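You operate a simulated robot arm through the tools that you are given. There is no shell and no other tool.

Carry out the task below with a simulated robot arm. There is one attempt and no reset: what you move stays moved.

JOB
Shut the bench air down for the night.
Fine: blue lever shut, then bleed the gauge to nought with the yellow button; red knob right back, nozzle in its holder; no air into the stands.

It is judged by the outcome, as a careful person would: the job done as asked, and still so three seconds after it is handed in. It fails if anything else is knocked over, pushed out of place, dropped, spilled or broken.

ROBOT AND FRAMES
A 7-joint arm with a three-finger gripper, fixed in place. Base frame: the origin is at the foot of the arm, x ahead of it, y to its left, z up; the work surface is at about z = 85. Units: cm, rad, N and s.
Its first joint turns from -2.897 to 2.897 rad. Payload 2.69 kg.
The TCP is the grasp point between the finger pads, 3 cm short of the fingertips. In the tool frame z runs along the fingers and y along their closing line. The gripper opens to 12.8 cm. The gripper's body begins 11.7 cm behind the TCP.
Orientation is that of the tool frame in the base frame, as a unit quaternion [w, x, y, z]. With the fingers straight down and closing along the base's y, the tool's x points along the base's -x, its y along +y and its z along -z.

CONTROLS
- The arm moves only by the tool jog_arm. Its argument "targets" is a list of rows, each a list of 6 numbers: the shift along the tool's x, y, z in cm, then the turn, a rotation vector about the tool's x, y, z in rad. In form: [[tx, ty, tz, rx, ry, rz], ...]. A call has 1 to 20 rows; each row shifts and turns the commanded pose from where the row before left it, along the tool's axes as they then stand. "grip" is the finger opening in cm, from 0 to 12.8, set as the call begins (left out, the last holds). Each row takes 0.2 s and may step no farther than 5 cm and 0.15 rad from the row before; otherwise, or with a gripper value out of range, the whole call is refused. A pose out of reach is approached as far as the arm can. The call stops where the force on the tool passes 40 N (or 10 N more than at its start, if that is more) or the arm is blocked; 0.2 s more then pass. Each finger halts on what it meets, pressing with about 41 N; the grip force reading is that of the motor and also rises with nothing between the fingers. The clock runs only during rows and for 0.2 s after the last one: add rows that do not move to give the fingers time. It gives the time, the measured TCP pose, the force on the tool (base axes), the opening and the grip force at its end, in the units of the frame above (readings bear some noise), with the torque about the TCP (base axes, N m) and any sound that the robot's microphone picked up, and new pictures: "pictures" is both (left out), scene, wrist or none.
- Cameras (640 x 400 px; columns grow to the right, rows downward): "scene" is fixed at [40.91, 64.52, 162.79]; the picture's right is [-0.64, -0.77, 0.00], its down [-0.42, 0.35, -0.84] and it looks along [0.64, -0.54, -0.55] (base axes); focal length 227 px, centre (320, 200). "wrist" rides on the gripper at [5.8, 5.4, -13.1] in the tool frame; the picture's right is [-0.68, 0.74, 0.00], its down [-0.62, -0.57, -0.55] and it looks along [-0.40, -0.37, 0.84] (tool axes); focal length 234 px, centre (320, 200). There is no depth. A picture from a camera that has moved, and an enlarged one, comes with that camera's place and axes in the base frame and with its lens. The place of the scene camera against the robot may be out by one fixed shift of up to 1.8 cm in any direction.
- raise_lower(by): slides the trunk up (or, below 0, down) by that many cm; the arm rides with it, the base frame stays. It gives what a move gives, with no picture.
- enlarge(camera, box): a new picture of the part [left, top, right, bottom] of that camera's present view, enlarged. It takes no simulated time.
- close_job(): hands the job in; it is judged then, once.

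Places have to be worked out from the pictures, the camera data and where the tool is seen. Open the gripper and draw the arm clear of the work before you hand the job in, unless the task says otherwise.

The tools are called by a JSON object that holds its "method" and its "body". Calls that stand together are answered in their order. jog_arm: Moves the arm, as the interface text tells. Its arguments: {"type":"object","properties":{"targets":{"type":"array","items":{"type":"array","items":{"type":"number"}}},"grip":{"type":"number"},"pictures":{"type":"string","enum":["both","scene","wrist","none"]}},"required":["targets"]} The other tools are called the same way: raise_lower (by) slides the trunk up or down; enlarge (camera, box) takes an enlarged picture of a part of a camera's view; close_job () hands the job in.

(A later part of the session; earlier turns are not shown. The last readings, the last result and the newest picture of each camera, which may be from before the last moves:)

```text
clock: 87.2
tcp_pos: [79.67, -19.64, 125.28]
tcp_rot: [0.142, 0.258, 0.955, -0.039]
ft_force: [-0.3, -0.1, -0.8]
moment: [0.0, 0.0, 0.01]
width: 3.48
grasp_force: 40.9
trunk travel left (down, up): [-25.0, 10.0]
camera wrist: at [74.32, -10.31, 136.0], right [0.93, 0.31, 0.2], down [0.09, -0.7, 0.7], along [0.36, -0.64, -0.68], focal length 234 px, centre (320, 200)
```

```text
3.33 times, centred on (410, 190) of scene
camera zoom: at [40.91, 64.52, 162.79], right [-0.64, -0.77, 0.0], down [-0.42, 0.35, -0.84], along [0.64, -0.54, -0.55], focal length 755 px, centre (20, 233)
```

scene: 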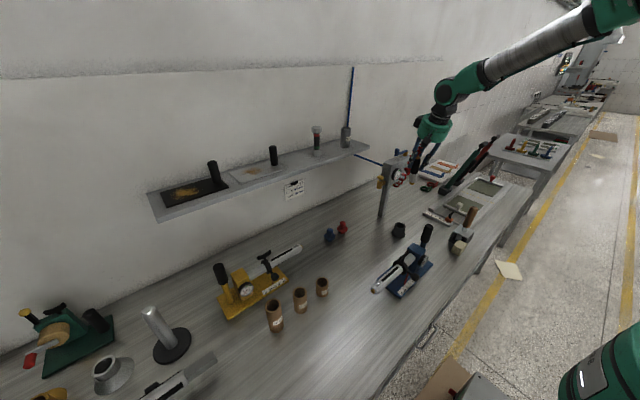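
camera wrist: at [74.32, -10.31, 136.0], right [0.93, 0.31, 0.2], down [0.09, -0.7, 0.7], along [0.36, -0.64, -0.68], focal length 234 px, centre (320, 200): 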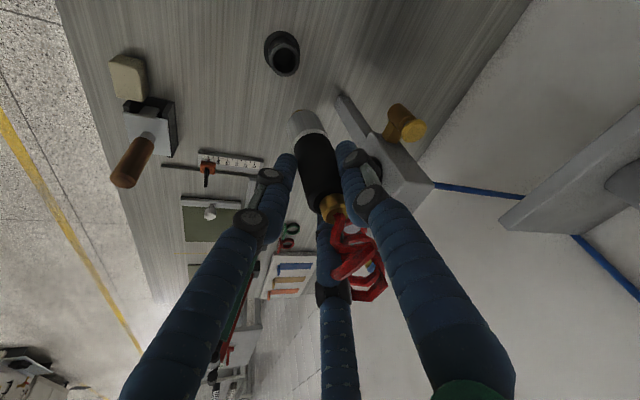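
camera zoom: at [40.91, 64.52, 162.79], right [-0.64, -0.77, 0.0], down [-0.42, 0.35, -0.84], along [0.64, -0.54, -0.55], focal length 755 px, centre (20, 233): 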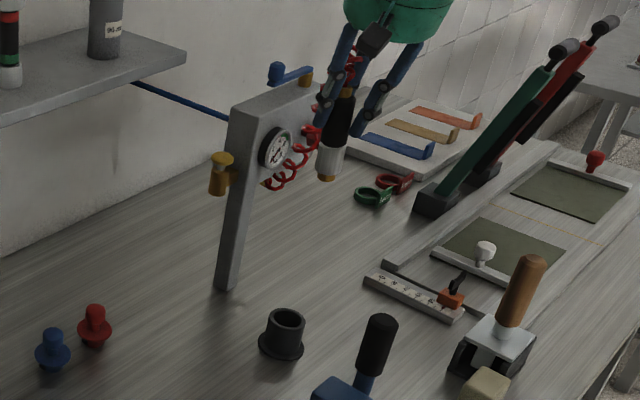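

The holder is confirmed at (80.25, -19.9), and the nozzle tip hangs near (79.85, -19.45). I'll shift by (+0.4, -0.45), lower until the tip is about 2.5 cm above the rim, and check alignment again.

{"method": "jog_arm", "body": {"targets": [[-0.55, -0.175, 0.17, 0, 0, 0], [1.16, 0, 3.82, 0, 0, 0], [1.16, 0, 3.82, 0, 0, 0], [1.16, 0, 3.82, 0, 0, 0], [1.16, 0, 3.82, 0, 0, 0], [1.16, 0, 3.82, 0, 0, 0], [0.15, 0, 0.5, 0, 0, 0], [0, 0, 0, 0, 0, 0]], "pictures": "both"}}

{"method": "enlarge", "body": {"camera": "wrist", "box": [220, 60, 420, 240]}}

{"method": "enlarge", "body": {"camera": "scene", "box": [360, 180, 440, 260]}}

```text
clock: 89.0
tcp_pos: [80.18, -20.06, 104.91]
tcp_rot: [0.142, 0.259, 0.955, -0.039]
ft_force: [-0.1, 0.0, -1.7]
moment: [0.01, 0.0, 0.01]
width: 3.45
grasp_force: 41.1
trunk travel left (down, up): [-25.0, 10.0]
camera wrist: at [74.69, -10.7, 115.6], right [0.93, 0.31, 0.2], down [0.09, -0.71, 0.7], along [0.36, -0.64, -0.68], focal length 234 px, centre (320, 200)
```

scene: 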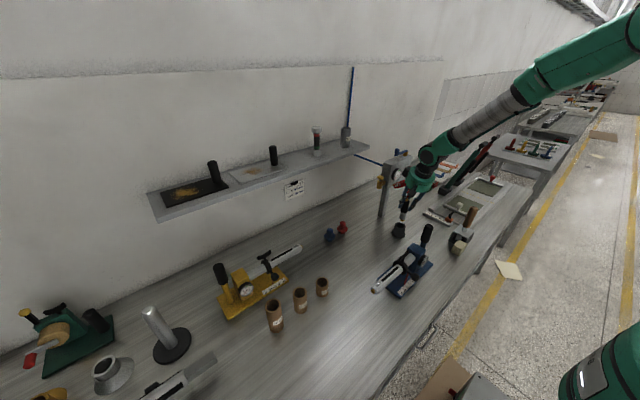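
wrist: 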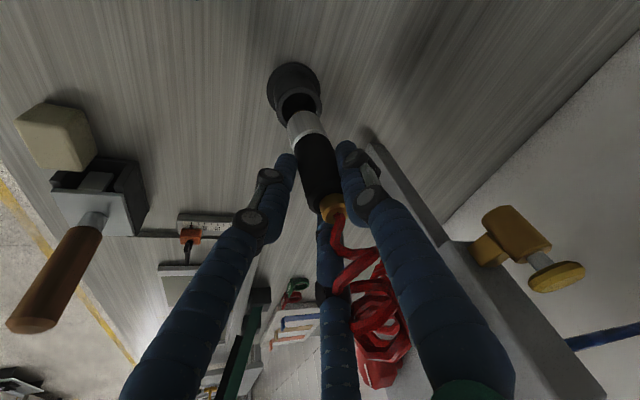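

```text
2.22 times, centred on (320, 150) of wrist
camera zoom: at [74.69, -10.7, 115.6], right [0.93, 0.31, 0.2], down [0.09, -0.71, 0.7], along [0.36, -0.64, -0.68], focal length 520 px, centre (320, 311)
```

zoom: 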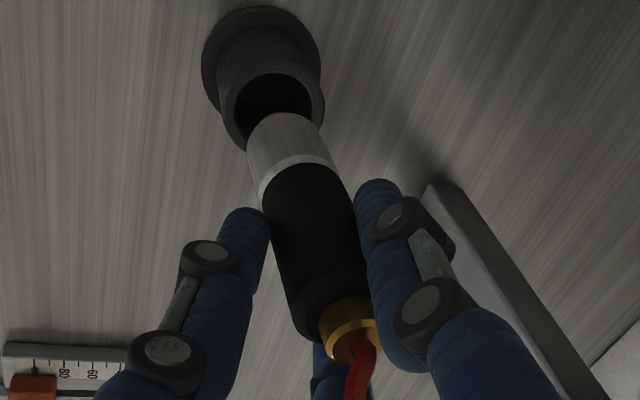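

```text
5.00 times, centred on (400, 220) of scene
camera zoom: at [40.91, 64.52, 162.79], right [-0.64, -0.77, 0.0], down [-0.42, 0.35, -0.84], along [0.64, -0.54, -0.55], focal length 1133 px, centre (-80, 100)
```

zoom: 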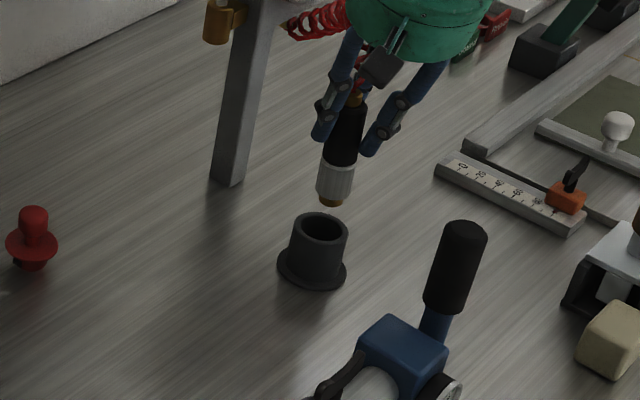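

The tip is just above the cup and the fit looks fairly snug. I'll take tighter zooms to refine the alignment.

{"method": "enlarge", "body": {"camera": "wrist", "box": [255, 50, 345, 140]}}

{"method": "enlarge", "body": {"camera": "scene", "box": [385, 200, 425, 240]}}

```text
4.44 times, centred on (300, 95) of wrist
camera zoom: at [74.69, -10.7, 115.6], right [0.93, 0.31, 0.2], down [0.09, -0.71, 0.7], along [0.36, -0.64, -0.68], focal length 1041 px, centre (409, 667)
```

zoom: 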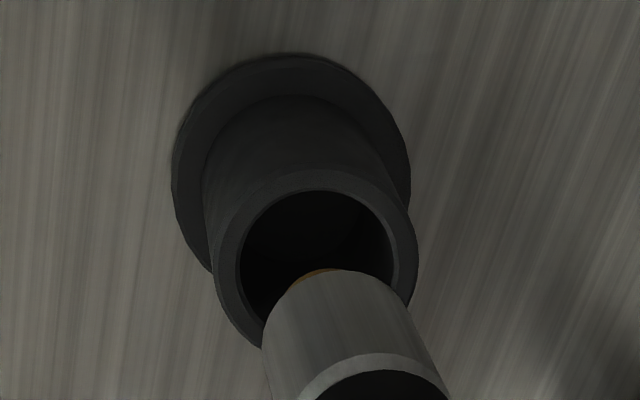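

```text
10.00 times, centred on (405, 220) of scene
camera zoom: at [40.91, 64.52, 162.79], right [-0.64, -0.77, 0.0], down [-0.42, 0.35, -0.84], along [0.64, -0.54, -0.55], focal length 2266 px, centre (-530, 0)
```

zoom: 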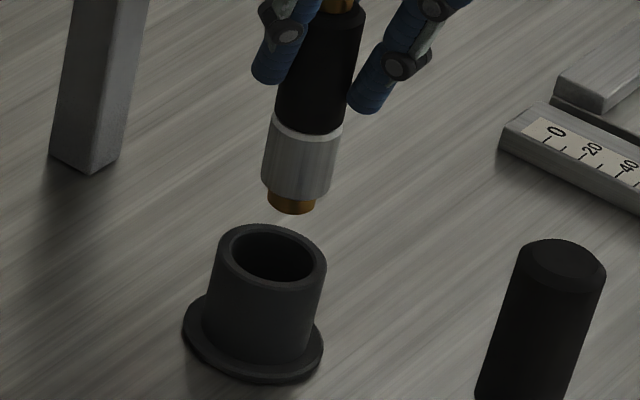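

Estimates from the two cameras put the nozzle within about 0.25 cm of the cup axis, and the narrow brass tip has plenty of clearance. I'll lower 3.4 cm so the tip just enters, then compare at the same height.

{"method": "jog_arm", "body": {"targets": [[0.29, 0, 0.955, 0, 0, 0], [0.29, 0, 0.955, 0, 0, 0], [0.2, 0, 0.67, 0, 0, 0], [0.2, 0, 0.67, 0, 0, 0], [0, 0, 0, 0, 0, 0]], "pictures": "both"}}

{"method": "enlarge", "body": {"camera": "wrist", "box": [255, 50, 345, 140]}}

{"method": "enlarge", "body": {"camera": "scene", "box": [385, 200, 425, 240]}}

```text
clock: 90.2
tcp_pos: [80.34, -19.93, 101.42]
tcp_rot: [0.142, 0.259, 0.955, -0.039]
ft_force: [-0.9, 0.1, -1.0]
moment: [0.01, -0.03, -0.02]
width: 3.46
grasp_force: 41.2
trunk travel left (down, up): [-25.0, 10.0]
camera wrist: at [74.82, -10.75, 112.17], right [0.93, 0.31, 0.2], down [0.09, -0.71, 0.7], along [0.36, -0.64, -0.68], focal length 234 px, centre (320, 200)
```

scene: 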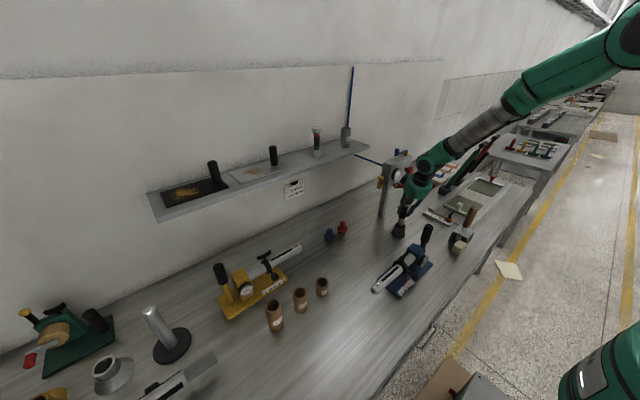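
wrist: 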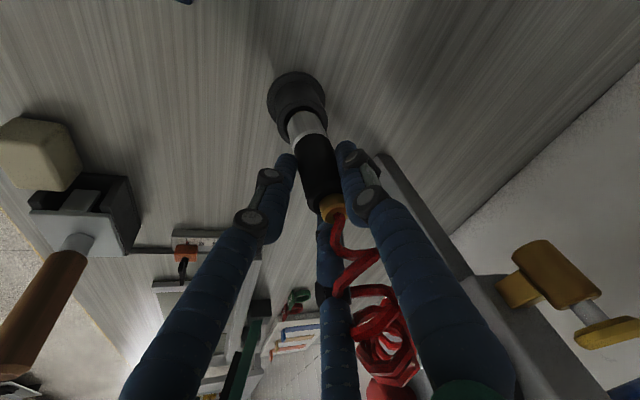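

```text
4.44 times, centred on (300, 95) of wrist
camera zoom: at [74.82, -10.75, 112.17], right [0.93, 0.31, 0.2], down [0.09, -0.71, 0.7], along [0.36, -0.64, -0.68], focal length 1041 px, centre (409, 667)
```

zoom: 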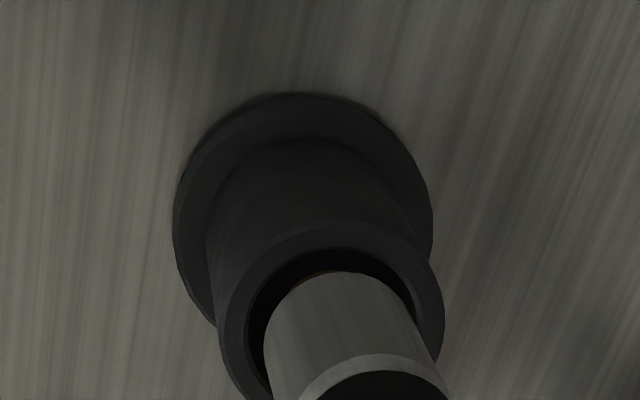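

```text
10.00 times, centred on (405, 220) of scene
camera zoom: at [40.91, 64.52, 162.79], right [-0.64, -0.77, 0.0], down [-0.42, 0.35, -0.84], along [0.64, -0.54, -0.55], focal length 2266 px, centre (-530, 0)
```

zoom: 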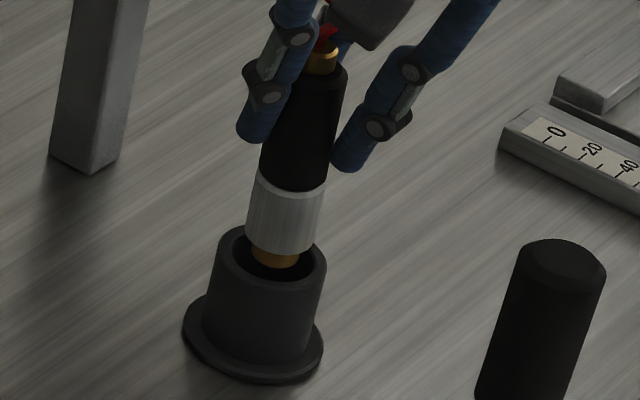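

The brass tip is in the opening and centred to about 0.1 cm in both views. I'll nudge +0.08 cm in x and lower slowly, watching for contact.

{"method": "jog_arm", "body": {"targets": [[-0.065, 0.04, 0.02, 0, 0, 0], [0.145, 0, 0.48, 0, 0, 0], [0.145, 0, 0.48, 0, 0, 0], [0.145, 0, 0.48, 0, 0, 0], [0.145, 0, 0.48, 0, 0, 0], [0, 0, 0, 0, 0, 0]], "pictures": "both"}}

{"method": "enlarge", "body": {"camera": "wrist", "box": [255, 50, 345, 140]}}

{"method": "enlarge", "body": {"camera": "scene", "box": [385, 200, 425, 240]}}

```text
clock: 91.6
tcp_pos: [80.29, -20.1, 99.6]
tcp_rot: [0.144, 0.258, 0.955, -0.038]
ft_force: [-4.1, 1.7, 21.0]
moment: [0.46, 0.25, 0.02]
width: 3.47
grasp_force: 40.4
trunk travel left (down, up): [-25.0, 10.0]
camera wrist: at [74.87, -10.75, 110.42], right [0.93, 0.31, 0.2], down [0.08, -0.7, 0.7], along [0.36, -0.64, -0.68], focal length 234 px, centre (320, 200)
```

scene: 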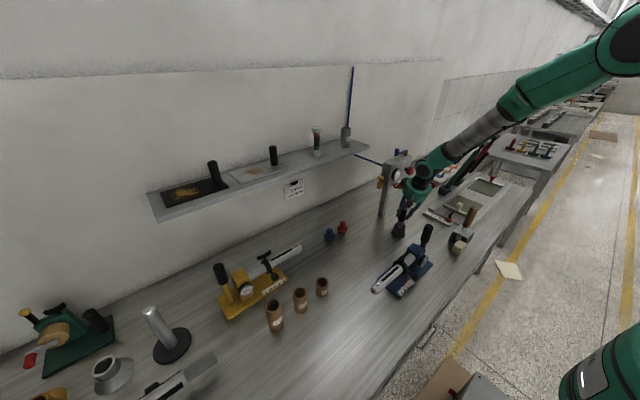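
wrist: 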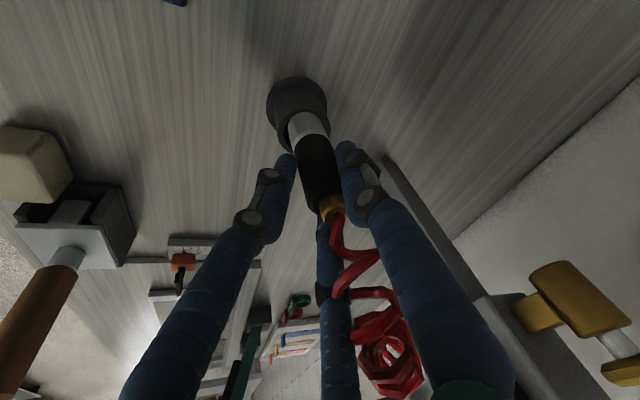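

```text
4.44 times, centred on (300, 95) of wrist
camera zoom: at [74.87, -10.75, 110.42], right [0.93, 0.31, 0.2], down [0.08, -0.7, 0.7], along [0.36, -0.64, -0.68], focal length 1041 px, centre (409, 667)
```

zoom: 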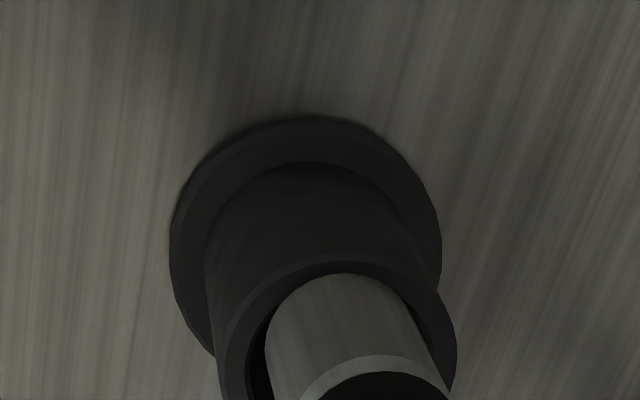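

```text
10.00 times, centred on (405, 220) of scene
camera zoom: at [40.91, 64.52, 162.79], right [-0.64, -0.77, 0.0], down [-0.42, 0.35, -0.84], along [0.64, -0.54, -0.55], focal length 2266 px, centre (-530, 0)
```

zoom: 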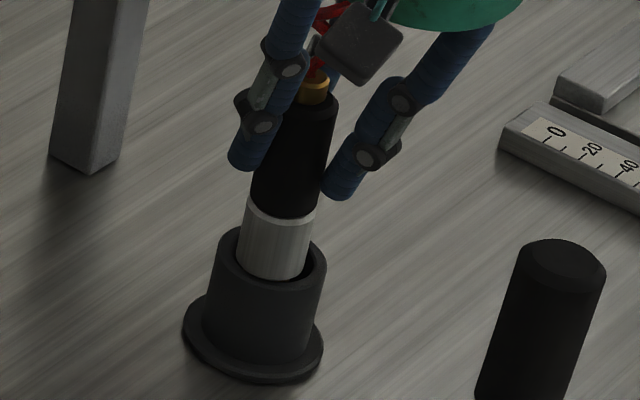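

Contact of 21 N upward, and the moments put it about 1.5 cm off-axis on the +y side, so the silver collar is catching the rim there. I'll lift 0.5 cm, shift 0.25 cm toward -y and try again gently.

{"method": "jog_arm", "body": {"targets": [[-0.145, 0, -0.48, 0, 0, 0], [-0.084, -0.239, 0.026, 0, 0, 0], [0, 0, 0, 0, 0, 0], [0.087, 0, 0.287, 0, 0, 0], [0.087, 0, 0.287, 0, 0, 0], [0.058, 0, 0.19, 0, 0, 0], [0, 0, 0, 0, 0, 0]], "pictures": "none"}}

```text
clock: 93.1
tcp_pos: [80.48, -20.32, 99.15]
tcp_rot: [0.143, 0.258, 0.955, -0.038]
ft_force: [0.6, -0.8, -2.6]
moment: [0.05, 0.1, 0.02]
width: 3.44
grasp_force: 40.6
trunk travel left (down, up): [-25.0, 10.0]
stopped in row 7: the force on the tool passed its limit at 42 N (the readings are from after the stop); the commanded pose is now the measured one
```

A force spike, then it settled unloaded with the tool 0.45 cm lower. I'll look at where the nozzle is now.

{"method": "jog_arm", "body": {"targets": [[0, 0, 0, 0, 0, 0]], "pictures": "both"}}

{"method": "enlarge", "body": {"camera": "wrist", "box": [255, 60, 345, 150]}}

{"method": "enlarge", "body": {"camera": "scene", "box": [385, 200, 425, 240]}}

```text
clock: 93.5
tcp_pos: [80.47, -20.33, 99.46]
tcp_rot: [0.145, 0.258, 0.954, -0.038]
ft_force: [1.7, -1.6, -2.0]
moment: [-0.13, -0.16, -0.01]
width: 3.44
grasp_force: 40.8
trunk travel left (down, up): [-25.0, 10.0]
camera wrist: at [74.96, -11.02, 110.15], right [0.93, 0.31, 0.2], down [0.08, -0.7, 0.7], along [0.36, -0.64, -0.68], focal length 234 px, centre (320, 200)
```

scene: 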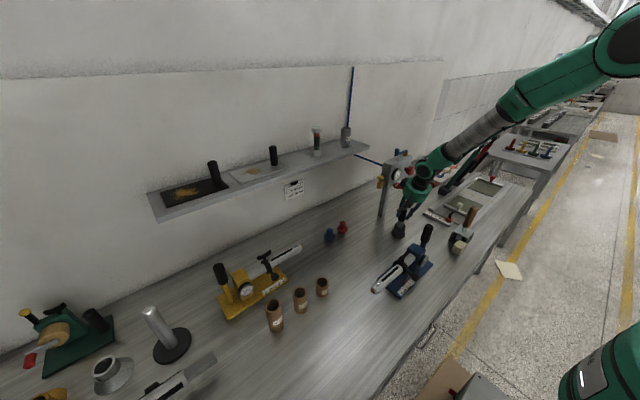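
wrist: 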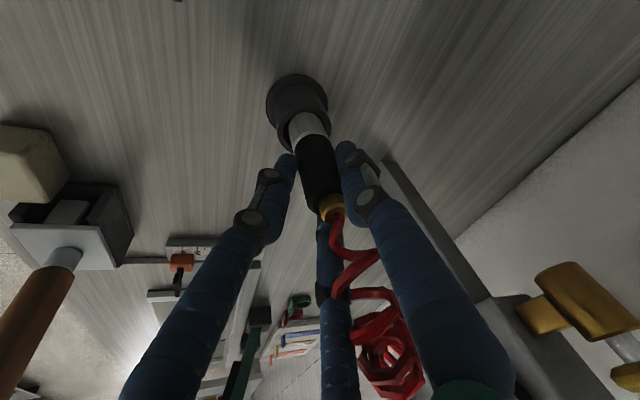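

```text
4.44 times, centred on (300, 105) of wrist
camera zoom: at [74.96, -11.02, 110.15], right [0.93, 0.31, 0.2], down [0.08, -0.7, 0.7], along [0.36, -0.64, -0.68], focal length 1041 px, centre (409, 622)
```

zoom: 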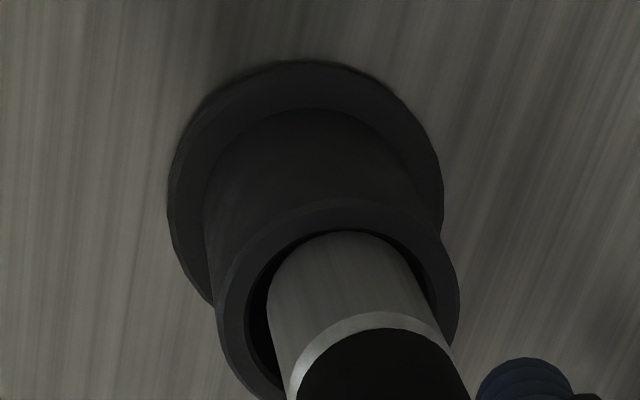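

```text
10.00 times, centred on (405, 220) of scene
camera zoom: at [40.91, 64.52, 162.79], right [-0.64, -0.77, 0.0], down [-0.42, 0.35, -0.84], along [0.64, -0.54, -0.55], focal length 2266 px, centre (-530, 0)
```

zoom: 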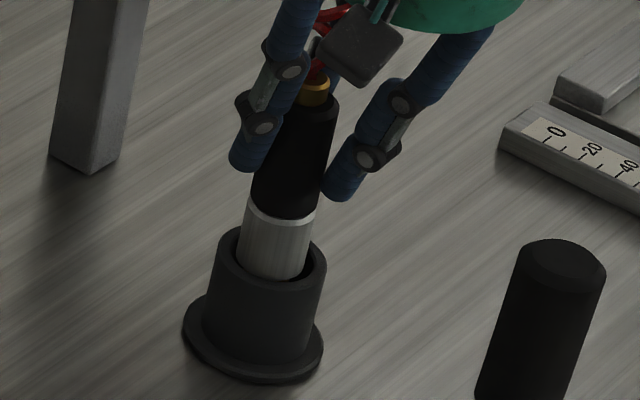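

The collar looks concentric and only about 0.3 cm inside, yet something blocks at the same height each time. I'll lift clear and zoom into the cup to see how deep it is.

{"method": "jog_arm", "body": {"targets": [[-0.29, 0, -0.955, 0, 0, 0], [-1.16, 0, -3.82, 0, 0, 0], [-1.16, 0, -3.82, 0, 0, 0], [-1.16, 0, -3.82, 0, 0, 0], [0, 0, 0, 0, 0, 0]], "pictures": "both"}}

{"method": "enlarge", "body": {"camera": "wrist", "box": [260, 35, 330, 105]}}

{"method": "enlarge", "body": {"camera": "scene", "box": [387, 215, 411, 239]}}

{"method": "enlarge", "body": {"camera": "scene", "box": [385, 160, 435, 210]}}

```text
clock: 94.7
tcp_pos: [80.38, -20.22, 112.55]
tcp_rot: [0.144, 0.258, 0.955, -0.038]
ft_force: [0.6, -0.4, -2.3]
moment: [-0.03, 0.0, -0.01]
width: 3.43
grasp_force: 41.5
trunk travel left (down, up): [-25.0, 10.0]
camera wrist: at [74.89, -11.0, 123.34], right [0.93, 0.31, 0.2], down [0.08, -0.7, 0.7], along [0.36, -0.64, -0.68], focal length 234 px, centre (320, 200)
```

scene: 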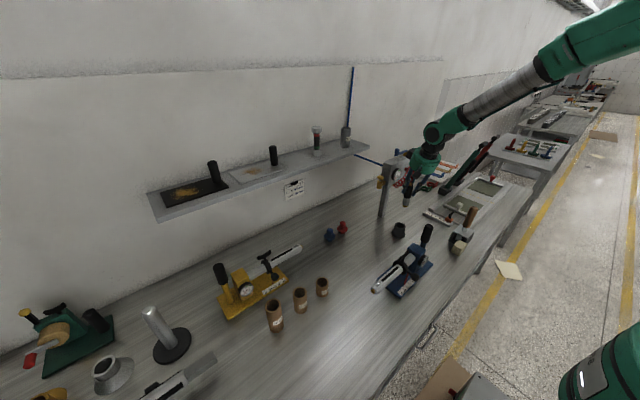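
wrist: 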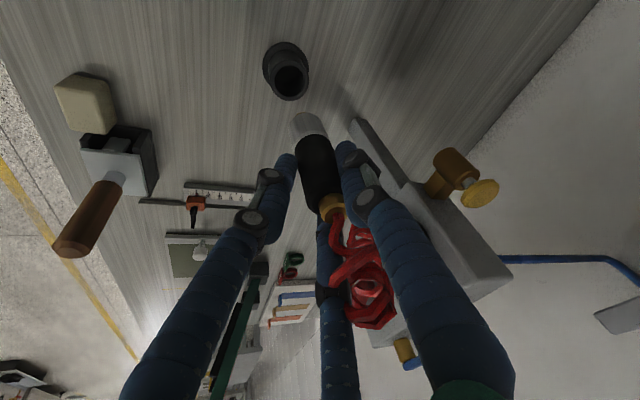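

```text
5.71 times, centred on (295, 70) of wrist
camera zoom: at [74.89, -11.0, 123.34], right [0.93, 0.31, 0.2], down [0.08, -0.7, 0.7], along [0.36, -0.64, -0.68], focal length 1338 px, centre (463, 943)
```

zoom: 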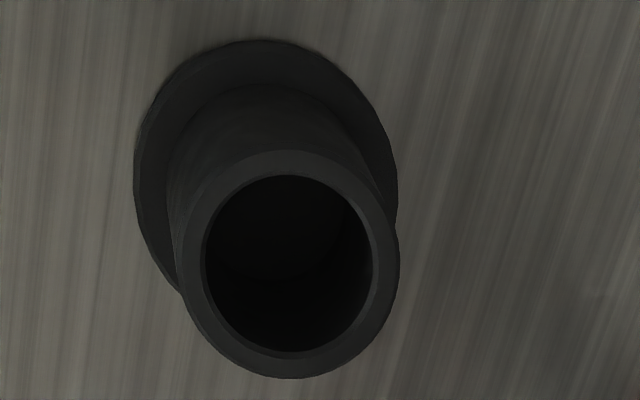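

```text
16.00 times, centred on (399, 227) of scene
camera zoom: at [40.91, 64.52, 162.79], right [-0.64, -0.77, 0.0], down [-0.42, 0.35, -0.84], along [0.64, -0.54, -0.55], focal length 3626 px, centre (-944, -232)
```

zoom: 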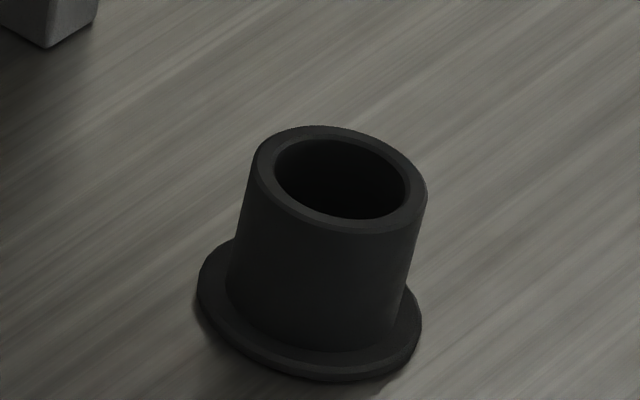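

```text
8.00 times, centred on (410, 185) of scene
camera zoom: at [40.91, 64.52, 162.79], right [-0.64, -0.77, 0.0], down [-0.42, 0.35, -0.84], along [0.64, -0.54, -0.55], focal length 1813 px, centre (-400, 320)
```

zoom: 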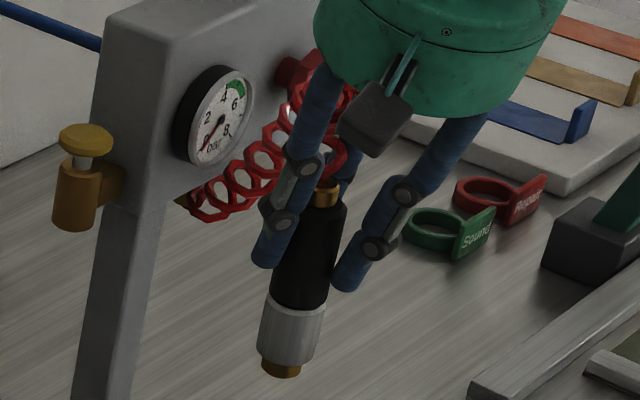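

The cup is deep and its rim is lower than I first took it, at z≈90.3. So the collar really was catching the rim, with the nozzle still about 0.2 cm too far toward +y. I'll zoom on the nozzle end in this same view for a consistent comparison.

{"method": "enlarge", "body": {"camera": "wrist", "box": [265, 35, 355, 125]}}

{"method": "enlarge", "body": {"camera": "wrist", "box": [270, 95, 350, 225]}}

{"method": "enlarge", "body": {"camera": "scene", "box": [388, 185, 428, 240]}}

```text
4.44 times, centred on (310, 80) of wrist
camera zoom: at [74.89, -11.0, 123.34], right [0.93, 0.31, 0.2], down [0.08, -0.7, 0.7], along [0.36, -0.64, -0.68], focal length 1041 px, centre (364, 733)
```

zoom: 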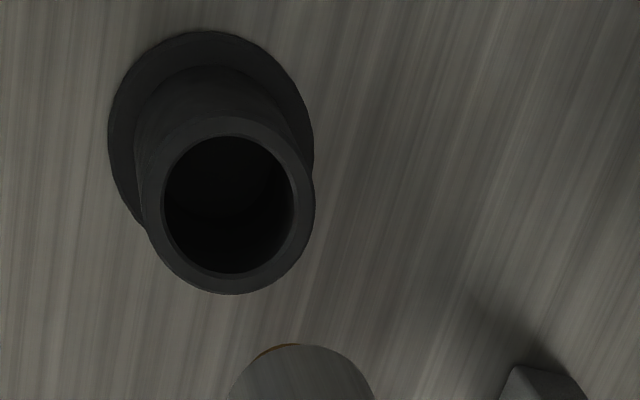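

```text
3.08 times, centred on (310, 160) of wrist
camera zoom: at [74.89, -11.0, 123.34], right [0.93, 0.31, 0.2], down [0.08, -0.7, 0.7], along [0.36, -0.64, -0.68], focal length 720 px, centre (351, 323)
```

zoom: 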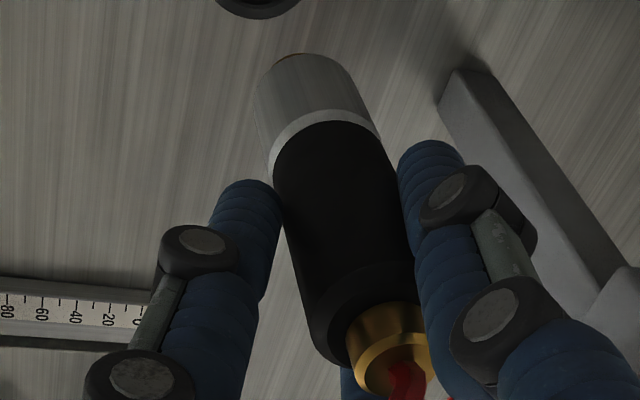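

```text
7.27 times, centred on (408, 212) of scene
camera zoom: at [40.91, 64.52, 162.79], right [-0.64, -0.77, 0.0], down [-0.42, 0.35, -0.84], along [0.64, -0.54, -0.55], focal length 1648 px, centre (-320, 109)
```

zoom: 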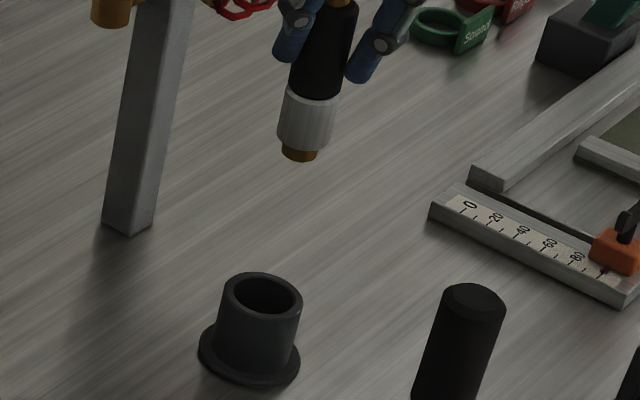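

I'll shift (+0.1, -0.25) from here and lower to just above the rim, then feel downward in small steps and read the contact moments.

{"method": "jog_arm", "body": {"targets": [[-0.206, -0.16, 0.064, 0, 0, 0], [1.16, 0, 3.82, 0, 0, 0], [1.16, 0, 3.82, 0, 0, 0], [0.87, 0, 2.87, 0, 0, 0], [0.29, 0, 0.955, 0, 0, 0], [0.145, 0, 0.478, 0, 0, 0], [0, 0, 0, 0, 0, 0], [0, 0, 0, 0, 0, 0]], "pictures": "none"}}

{"method": "jog_arm", "body": {"targets": [[0.087, 0, 0.287, 0, 0, 0], [0, 0, 0, 0, 0, 0], [0, 0, 0, 0, 0, 0]], "pictures": "none"}}

{"method": "jog_arm", "body": {"targets": [[0.058, 0, 0.191, 0, 0, 0], [0, 0, 0, 0, 0, 0], [0, 0, 0, 0, 0, 0]], "pictures": "both"}}

{"method": "enlarge", "body": {"camera": "scene", "box": [385, 200, 425, 240]}}

{"method": "enlarge", "body": {"camera": "wrist", "box": [265, 60, 345, 140]}}

```text
clock: 96.5
tcp_pos: [80.56, -20.7, 99.88]
tcp_rot: [0.145, 0.259, 0.954, -0.039]
ft_force: [0.0, 1.8, -1.8]
moment: [0.03, 0.03, 0.01]
width: 3.44
grasp_force: 40.7
trunk travel left (down, up): [-25.0, 10.0]
```

```text
clock: 97.3
tcp_pos: [80.44, -20.73, 99.62]
tcp_rot: [0.144, 0.257, 0.955, -0.038]
ft_force: [-0.6, -0.4, -1.2]
moment: [0.02, 0.0, -0.02]
width: 3.45
grasp_force: 40.8
trunk travel left (down, up): [-25.0, 10.0]
```

```text
clock: 98.1
tcp_pos: [80.5, -20.6, 99.38]
tcp_rot: [0.144, 0.258, 0.955, -0.038]
ft_force: [0.0, 0.2, -1.9]
moment: [-0.01, 0.01, 0.01]
width: 3.45
grasp_force: 41.3
trunk travel left (down, up): [-25.0, 10.0]
camera wrist: at [75.07, -11.34, 110.14], right [0.93, 0.31, 0.2], down [0.08, -0.7, 0.7], along [0.36, -0.64, -0.68], focal length 234 px, centre (320, 200)
```

scene: 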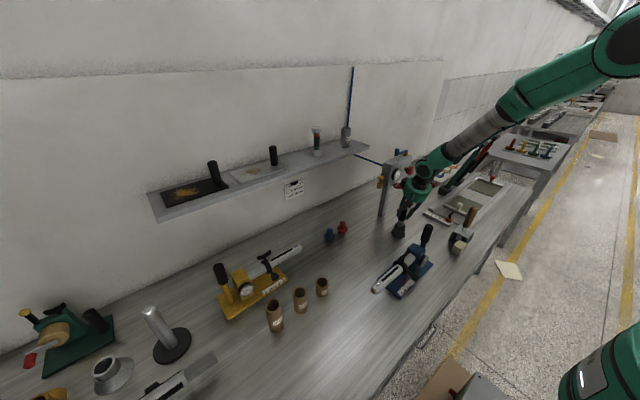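
wrist: 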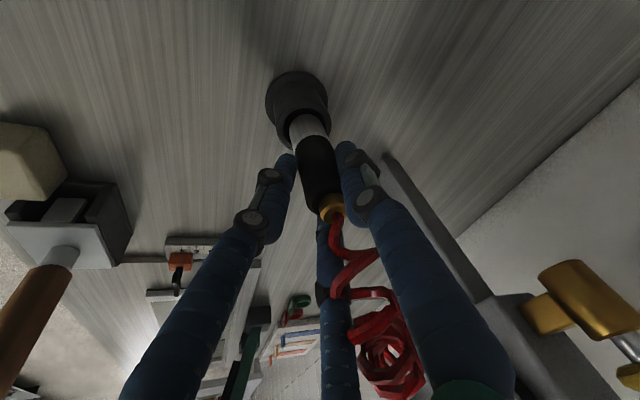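

```text
10.00 times, centred on (405, 220) of scene
camera zoom: at [40.91, 64.52, 162.79], right [-0.64, -0.77, 0.0], down [-0.42, 0.35, -0.84], along [0.64, -0.54, -0.55], focal length 2266 px, centre (-530, 0)
```

zoom: 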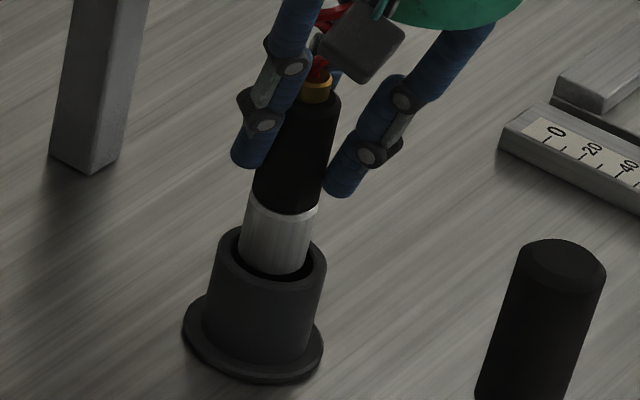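

```text
5.00 times, centred on (305, 100) of wrist
camera zoom: at [75.07, -11.34, 110.14], right [0.93, 0.31, 0.2], down [0.08, -0.7, 0.7], along [0.36, -0.64, -0.68], focal length 1171 px, centre (395, 700)
```

zoom: 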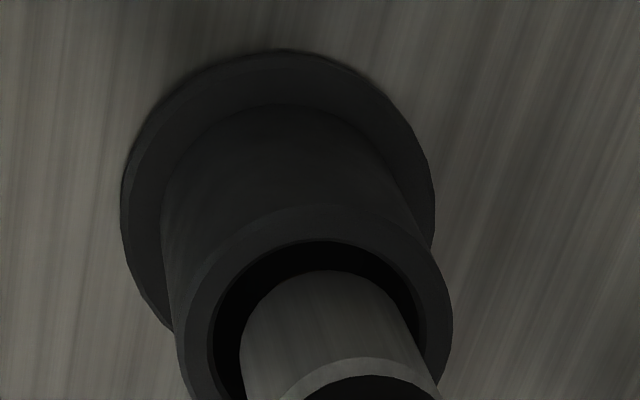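

No contact this time. The views suggest I'm about (+0.2, -0.15) off, so I'll nudge (-0.18, +0.13) and feel downward again.

{"method": "jog_arm", "body": {"targets": [[0.21, 0.017, -0.065, 0, 0, 0], [0.087, 0, 0.287, 0, 0, 0], [0, 0, 0, 0, 0, 0], [0, 0, 0, 0, 0, 0]], "pictures": "none"}}

{"method": "jog_arm", "body": {"targets": [[0.087, 0, 0.287, 0, 0, 0], [0, 0, 0, 0, 0, 0], [0, 0, 0, 0, 0, 0]], "pictures": "none"}}

{"method": "jog_arm", "body": {"targets": [[0.087, 0, 0.287, 0, 0, 0], [0, 0, 0, 0, 0, 0], [0, 0, 0, 0, 0, 0]], "pictures": "none"}}

```text
clock: 99.1
tcp_pos: [80.34, -20.38, 99.21]
tcp_rot: [0.145, 0.259, 0.954, -0.038]
ft_force: [0.0, 0.7, -1.7]
moment: [0.02, 0.01, -0.01]
width: 3.44
grasp_force: 41.0
trunk travel left (down, up): [-25.0, 10.0]
```

```text
clock: 99.9
tcp_pos: [80.3, -20.51, 98.75]
tcp_rot: [0.144, 0.258, 0.955, -0.038]
ft_force: [0.4, 0.0, -1.3]
moment: [0.01, 0.01, 0.0]
width: 3.43
grasp_force: 40.7
trunk travel left (down, up): [-25.0, 10.0]
```

```text
clock: 100.7
tcp_pos: [80.22, -20.43, 98.48]
tcp_rot: [0.145, 0.259, 0.954, -0.039]
ft_force: [-0.4, 0.5, -1.5]
moment: [0.01, 0.02, 0.01]
width: 3.45
grasp_force: 40.7
trunk travel left (down, up): [-25.0, 10.0]
```

It's now going in without contact. I'll keep lowering in small steps.

{"method": "jog_arm", "body": {"targets": [[0.087, 0, 0.287, 0, 0, 0], [0.087, 0, 0.287, 0, 0, 0], [0.087, 0, 0.287, 0, 0, 0], [0.087, 0, 0.287, 0, 0, 0], [0, 0, 0, 0, 0, 0]], "pictures": "both"}}

{"method": "enlarge", "body": {"camera": "scene", "box": [385, 200, 425, 240]}}

{"method": "enlarge", "body": {"camera": "wrist", "box": [255, 60, 385, 190]}}

```text
clock: 101.9
tcp_pos: [80.22, -20.39, 97.26]
tcp_rot: [0.143, 0.258, 0.955, -0.039]
ft_force: [-0.4, 0.2, -1.6]
moment: [-0.02, 0.05, -0.01]
width: 3.41
grasp_force: 41.4
trunk travel left (down, up): [-25.0, 10.0]
camera wrist: at [74.9, -11.12, 108.02], right [0.93, 0.31, 0.2], down [0.08, -0.7, 0.7], along [0.36, -0.64, -0.68], focal length 234 px, centre (320, 200)
```

scene: 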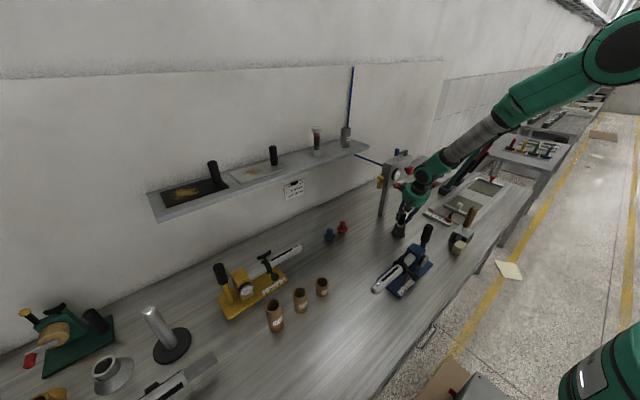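
wrist: 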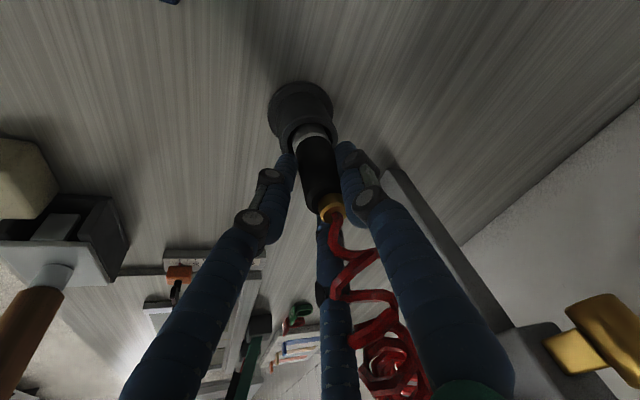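

```text
10.00 times, centred on (405, 220) of scene
camera zoom: at [40.91, 64.52, 162.79], right [-0.64, -0.77, 0.0], down [-0.42, 0.35, -0.84], along [0.64, -0.54, -0.55], focal length 2266 px, centre (-530, 0)
```

zoom: 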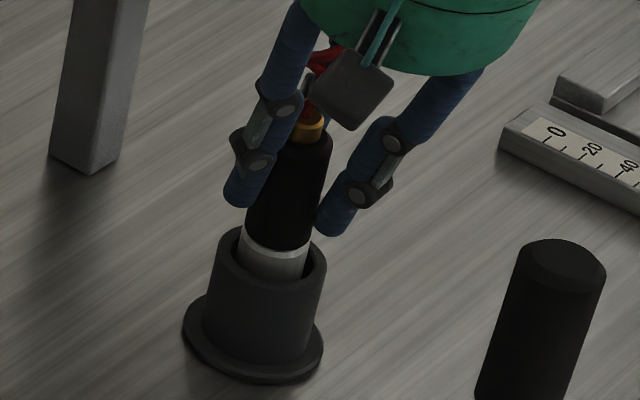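

```text
3.08 times, centred on (320, 125) of wrist
camera zoom: at [74.9, -11.12, 108.02], right [0.93, 0.31, 0.2], down [0.08, -0.7, 0.7], along [0.36, -0.64, -0.68], focal length 720 px, centre (320, 431)
```

zoom: 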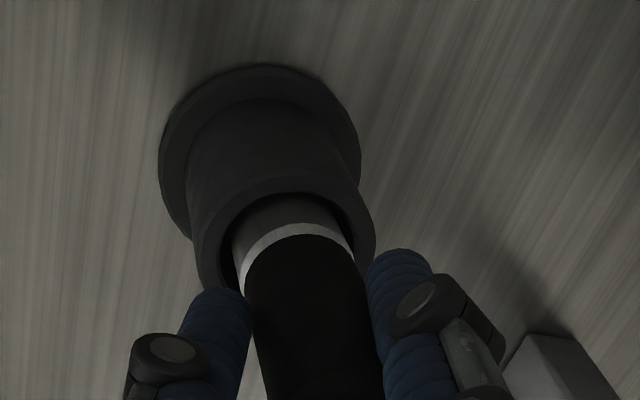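

The silver collar is inside the cup with no side load. I'll nudge slightly toward centre and keep lowering until the tip meets the floor.

{"method": "jog_arm", "body": {"targets": [[0.017, -0.1, -0.005, 0, 0, 0], [0.087, 0, 0.287, 0, 0, 0], [0.087, 0, 0.287, 0, 0, 0], [0, 0, 0, 0, 0, 0]], "pictures": "none"}}

{"method": "jog_arm", "body": {"targets": [[0.058, 0, 0.191, 0, 0, 0], [0.058, 0, 0.191, 0, 0, 0], [0, 0, 0, 0, 0, 0]], "pictures": "none"}}

{"method": "jog_arm", "body": {"targets": [[0.058, 0, 0.191, 0, 0, 0], [0, 0, 0, 0, 0, 0]], "pictures": "both"}}

{"method": "enlarge", "body": {"camera": "scene", "box": [385, 200, 425, 240]}}

```text
clock: 102.9
tcp_pos: [80.24, -20.42, 96.69]
tcp_rot: [0.144, 0.258, 0.954, -0.038]
ft_force: [-0.3, -0.1, -2.8]
moment: [0.01, -0.03, 0.05]
width: 3.41
grasp_force: 41.0
trunk travel left (down, up): [-25.0, 10.0]
```

```text
clock: 103.7
tcp_pos: [80.26, -20.47, 96.32]
tcp_rot: [0.144, 0.257, 0.955, -0.038]
ft_force: [-0.4, 0.1, -1.7]
moment: [0.0, 0.0, 0.02]
width: 3.38
grasp_force: 40.5
trunk travel left (down, up): [-25.0, 10.0]
```

```text
clock: 104.3
tcp_pos: [80.26, -20.46, 96.1]
tcp_rot: [0.145, 0.258, 0.955, -0.037]
ft_force: [0.3, -0.1, -1.5]
moment: [-0.01, 0.01, -0.01]
width: 3.42
grasp_force: 41.0
trunk travel left (down, up): [-25.0, 10.0]
camera wrist: at [74.82, -11.18, 106.82], right [0.93, 0.31, 0.2], down [0.08, -0.7, 0.7], along [0.36, -0.64, -0.68], focal length 234 px, centre (320, 200)
```

scene: 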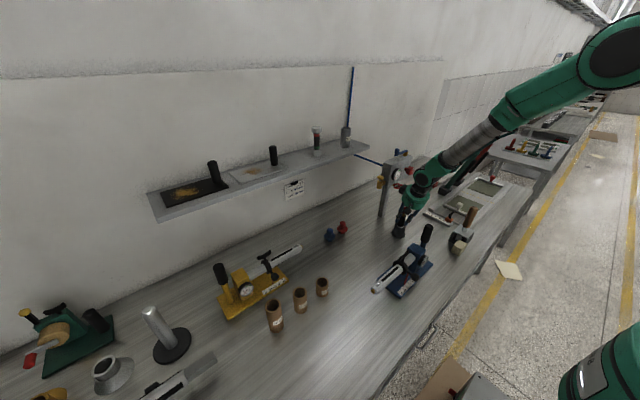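
wrist: 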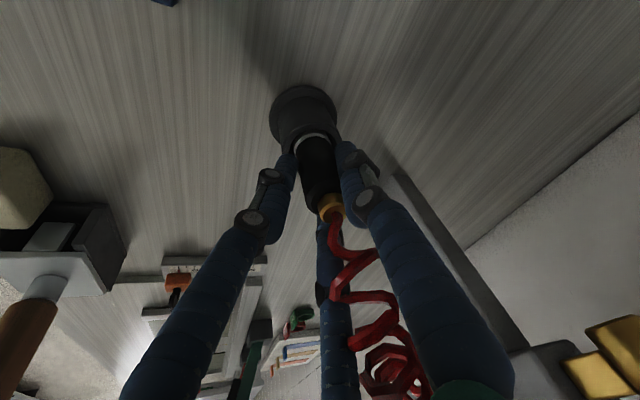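

```text
10.00 times, centred on (405, 220) of scene
camera zoom: at [40.91, 64.52, 162.79], right [-0.64, -0.77, 0.0], down [-0.42, 0.35, -0.84], along [0.64, -0.54, -0.55], focal length 2266 px, centre (-530, 0)
```

zoom: 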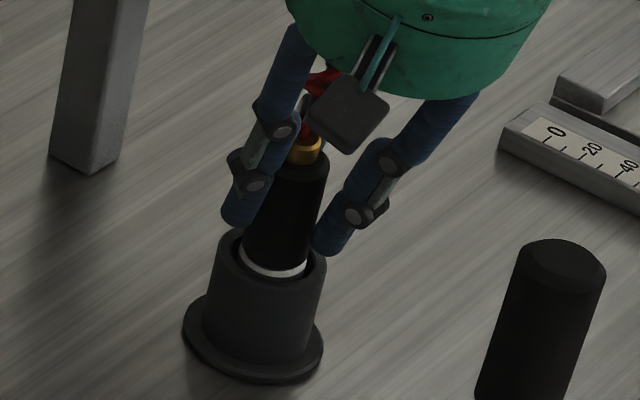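

It's nearly seated, with the white ring now at rim level. I'll take a few more small steps while watching force and finger clearance.

{"method": "jog_arm", "body": {"targets": [[0.058, 0, 0.191, 0, 0, 0], [0.058, 0, 0.191, 0, 0, 0], [0, 0, 0, 0, 0, 0], [0, 0, 0, 0, 0, 0]], "pictures": "none"}}

{"method": "jog_arm", "body": {"targets": [[0.058, 0, 0.191, 0, 0, 0], [0.058, 0, 0.191, 0, 0, 0], [0, 0, 0, 0, 0, 0], [0, 0, 0, 0, 0, 0]], "pictures": "both"}}

{"method": "enlarge", "body": {"camera": "scene", "box": [385, 200, 425, 240]}}

{"method": "enlarge", "body": {"camera": "wrist", "box": [255, 70, 385, 230]}}

```text
clock: 105.3
tcp_pos: [80.28, -20.46, 95.85]
tcp_rot: [0.145, 0.259, 0.954, -0.038]
ft_force: [-4.3, 2.5, 19.9]
moment: [0.32, 0.33, 0.04]
width: 3.42
grasp_force: 41.1
trunk travel left (down, up): [-25.0, 10.0]
```

```text
clock: 105.8
tcp_pos: [80.43, -20.51, 95.89]
tcp_rot: [0.148, 0.259, 0.954, -0.038]
ft_force: [-2.9, 2.9, 12.7]
moment: [0.23, 0.15, 0.04]
width: 3.43
grasp_force: 40.8
trunk travel left (down, up): [-25.0, 10.0]
stopped in row 2: the force on the tool passed its limit at 43 N (the readings are from after the stop); the commanded pose is now the measured one
camera wrist: at [74.93, -11.19, 106.63], right [0.93, 0.31, 0.21], down [0.08, -0.7, 0.71], along [0.36, -0.64, -0.68], focal length 234 px, centre (320, 200)
```

scene: 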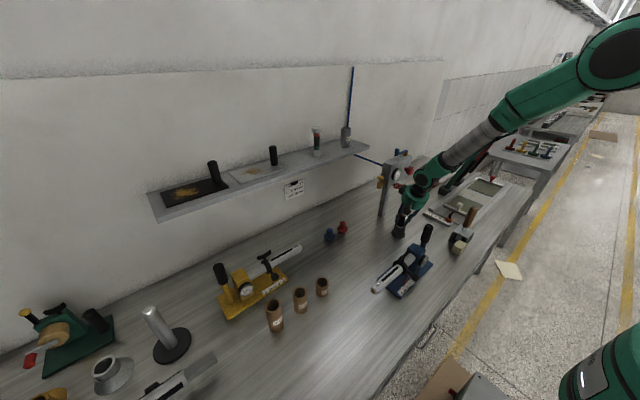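
wrist: 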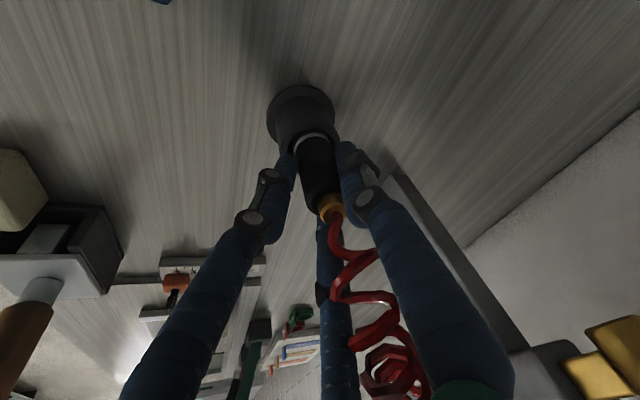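

```text
10.00 times, centred on (405, 220) of scene
camera zoom: at [40.91, 64.52, 162.79], right [-0.64, -0.77, 0.0], down [-0.42, 0.35, -0.84], along [0.64, -0.54, -0.55], focal length 2266 px, centre (-530, 0)
```

zoom: 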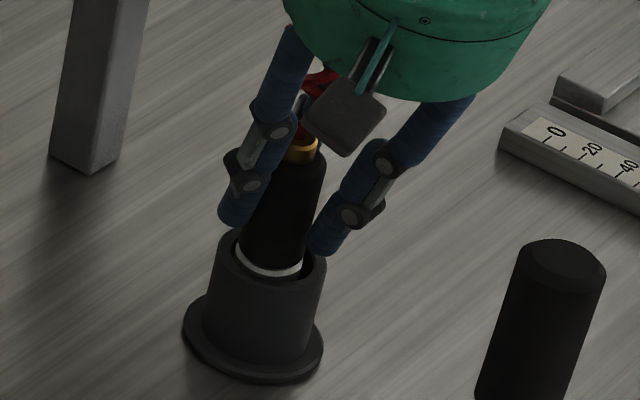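

```text
2.50 times, centred on (320, 150) of wrist
camera zoom: at [74.93, -11.19, 106.63], right [0.93, 0.31, 0.21], down [0.08, -0.7, 0.71], along [0.36, -0.64, -0.68], focal length 585 px, centre (320, 325)
```

zoom: 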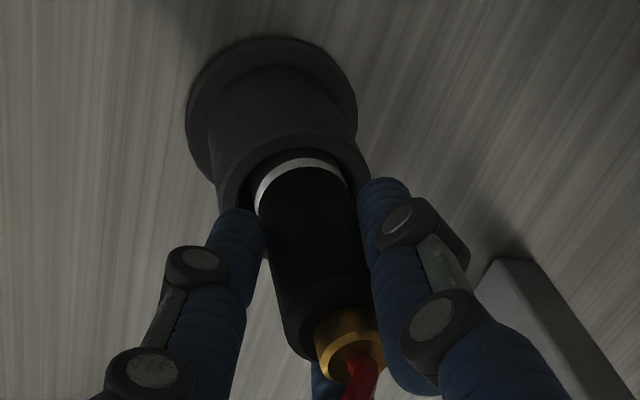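

The tip is on the cup floor: 43 N at the stop, with the nozzle about 4.5 cm inside. I'll open the fingers slowly and see that it stands by itself.

{"method": "jog_arm", "body": {"targets": [[0, 0, 0, 0, 0, 0], [0, 0, 0, 0, 0, 0], [0, 0, 0, 0, 0, 0]], "grip": 4.5, "pictures": "none"}}

{"method": "jog_arm", "body": {"targets": [[0, 0, 0, 0, 0, 0], [0, 0, 0, 0, 0, 0], [0, 0, 0, 0, 0, 0]], "grip": 6.5, "pictures": "both"}}

{"method": "enlarge", "body": {"camera": "scene", "box": [385, 200, 425, 240]}}

{"method": "enlarge", "body": {"camera": "wrist", "box": [230, 70, 410, 270]}}

```text
clock: 106.6
tcp_pos: [80.54, -20.44, 95.69]
tcp_rot: [0.146, 0.258, 0.954, -0.038]
ft_force: [0.0, 0.8, 0.4]
moment: [0.01, -0.01, 0.0]
width: 4.52
grasp_force: 0.0
trunk travel left (down, up): [-25.0, 10.0]
```

```text
clock: 107.4
tcp_pos: [80.43, -20.61, 95.71]
tcp_rot: [0.147, 0.258, 0.954, -0.038]
ft_force: [0.2, 0.4, 0.1]
moment: [-0.02, -0.02, 0.0]
width: 6.5
grasp_force: 0.1
trunk travel left (down, up): [-25.0, 10.0]
camera wrist: at [74.94, -11.21, 106.44], right [0.93, 0.31, 0.2], down [0.08, -0.7, 0.71], along [0.36, -0.64, -0.68], focal length 234 px, centre (320, 200)
```

scene: 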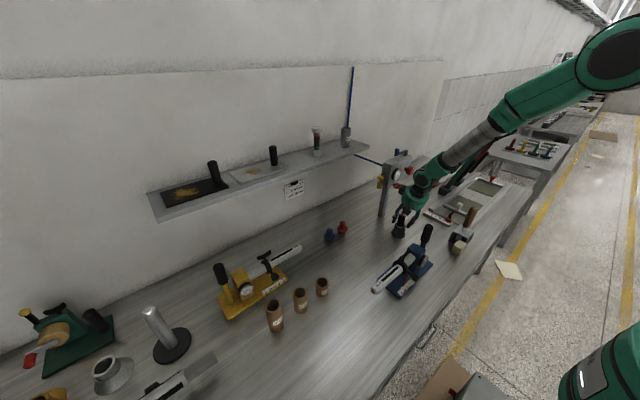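
wrist: 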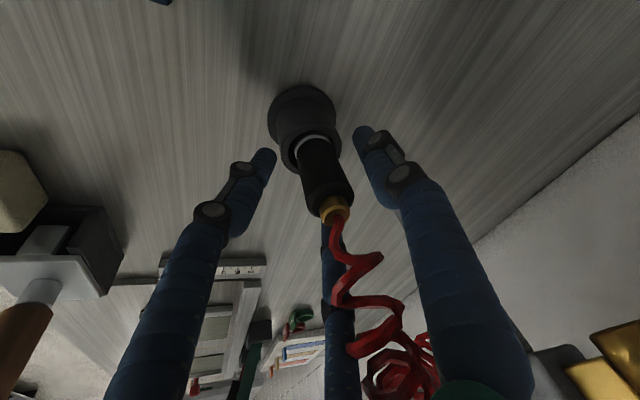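

```text
10.00 times, centred on (405, 220) of scene
camera zoom: at [40.91, 64.52, 162.79], right [-0.64, -0.77, 0.0], down [-0.42, 0.35, -0.84], along [0.64, -0.54, -0.55], focal length 2266 px, centre (-530, 0)
```

zoom: 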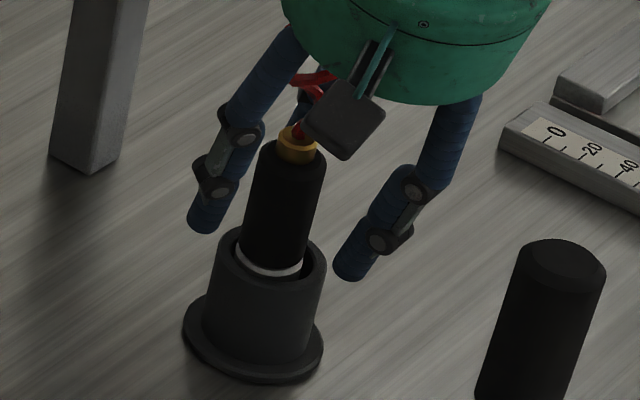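

```text
2.00 times, centred on (320, 170) of wrist
camera zoom: at [74.94, -11.21, 106.44], right [0.93, 0.31, 0.2], down [0.08, -0.7, 0.71], along [0.36, -0.64, -0.68], focal length 468 px, centre (320, 260)
```

zoom: 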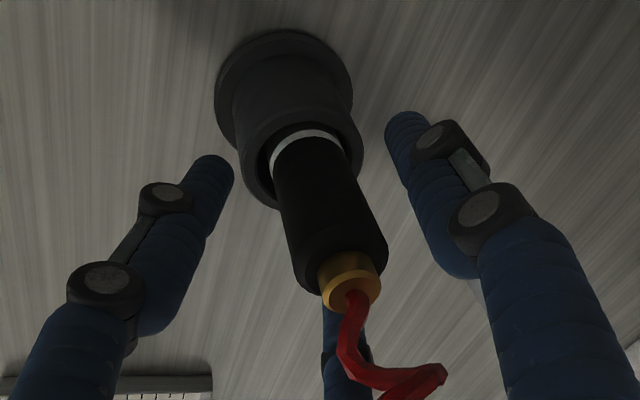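

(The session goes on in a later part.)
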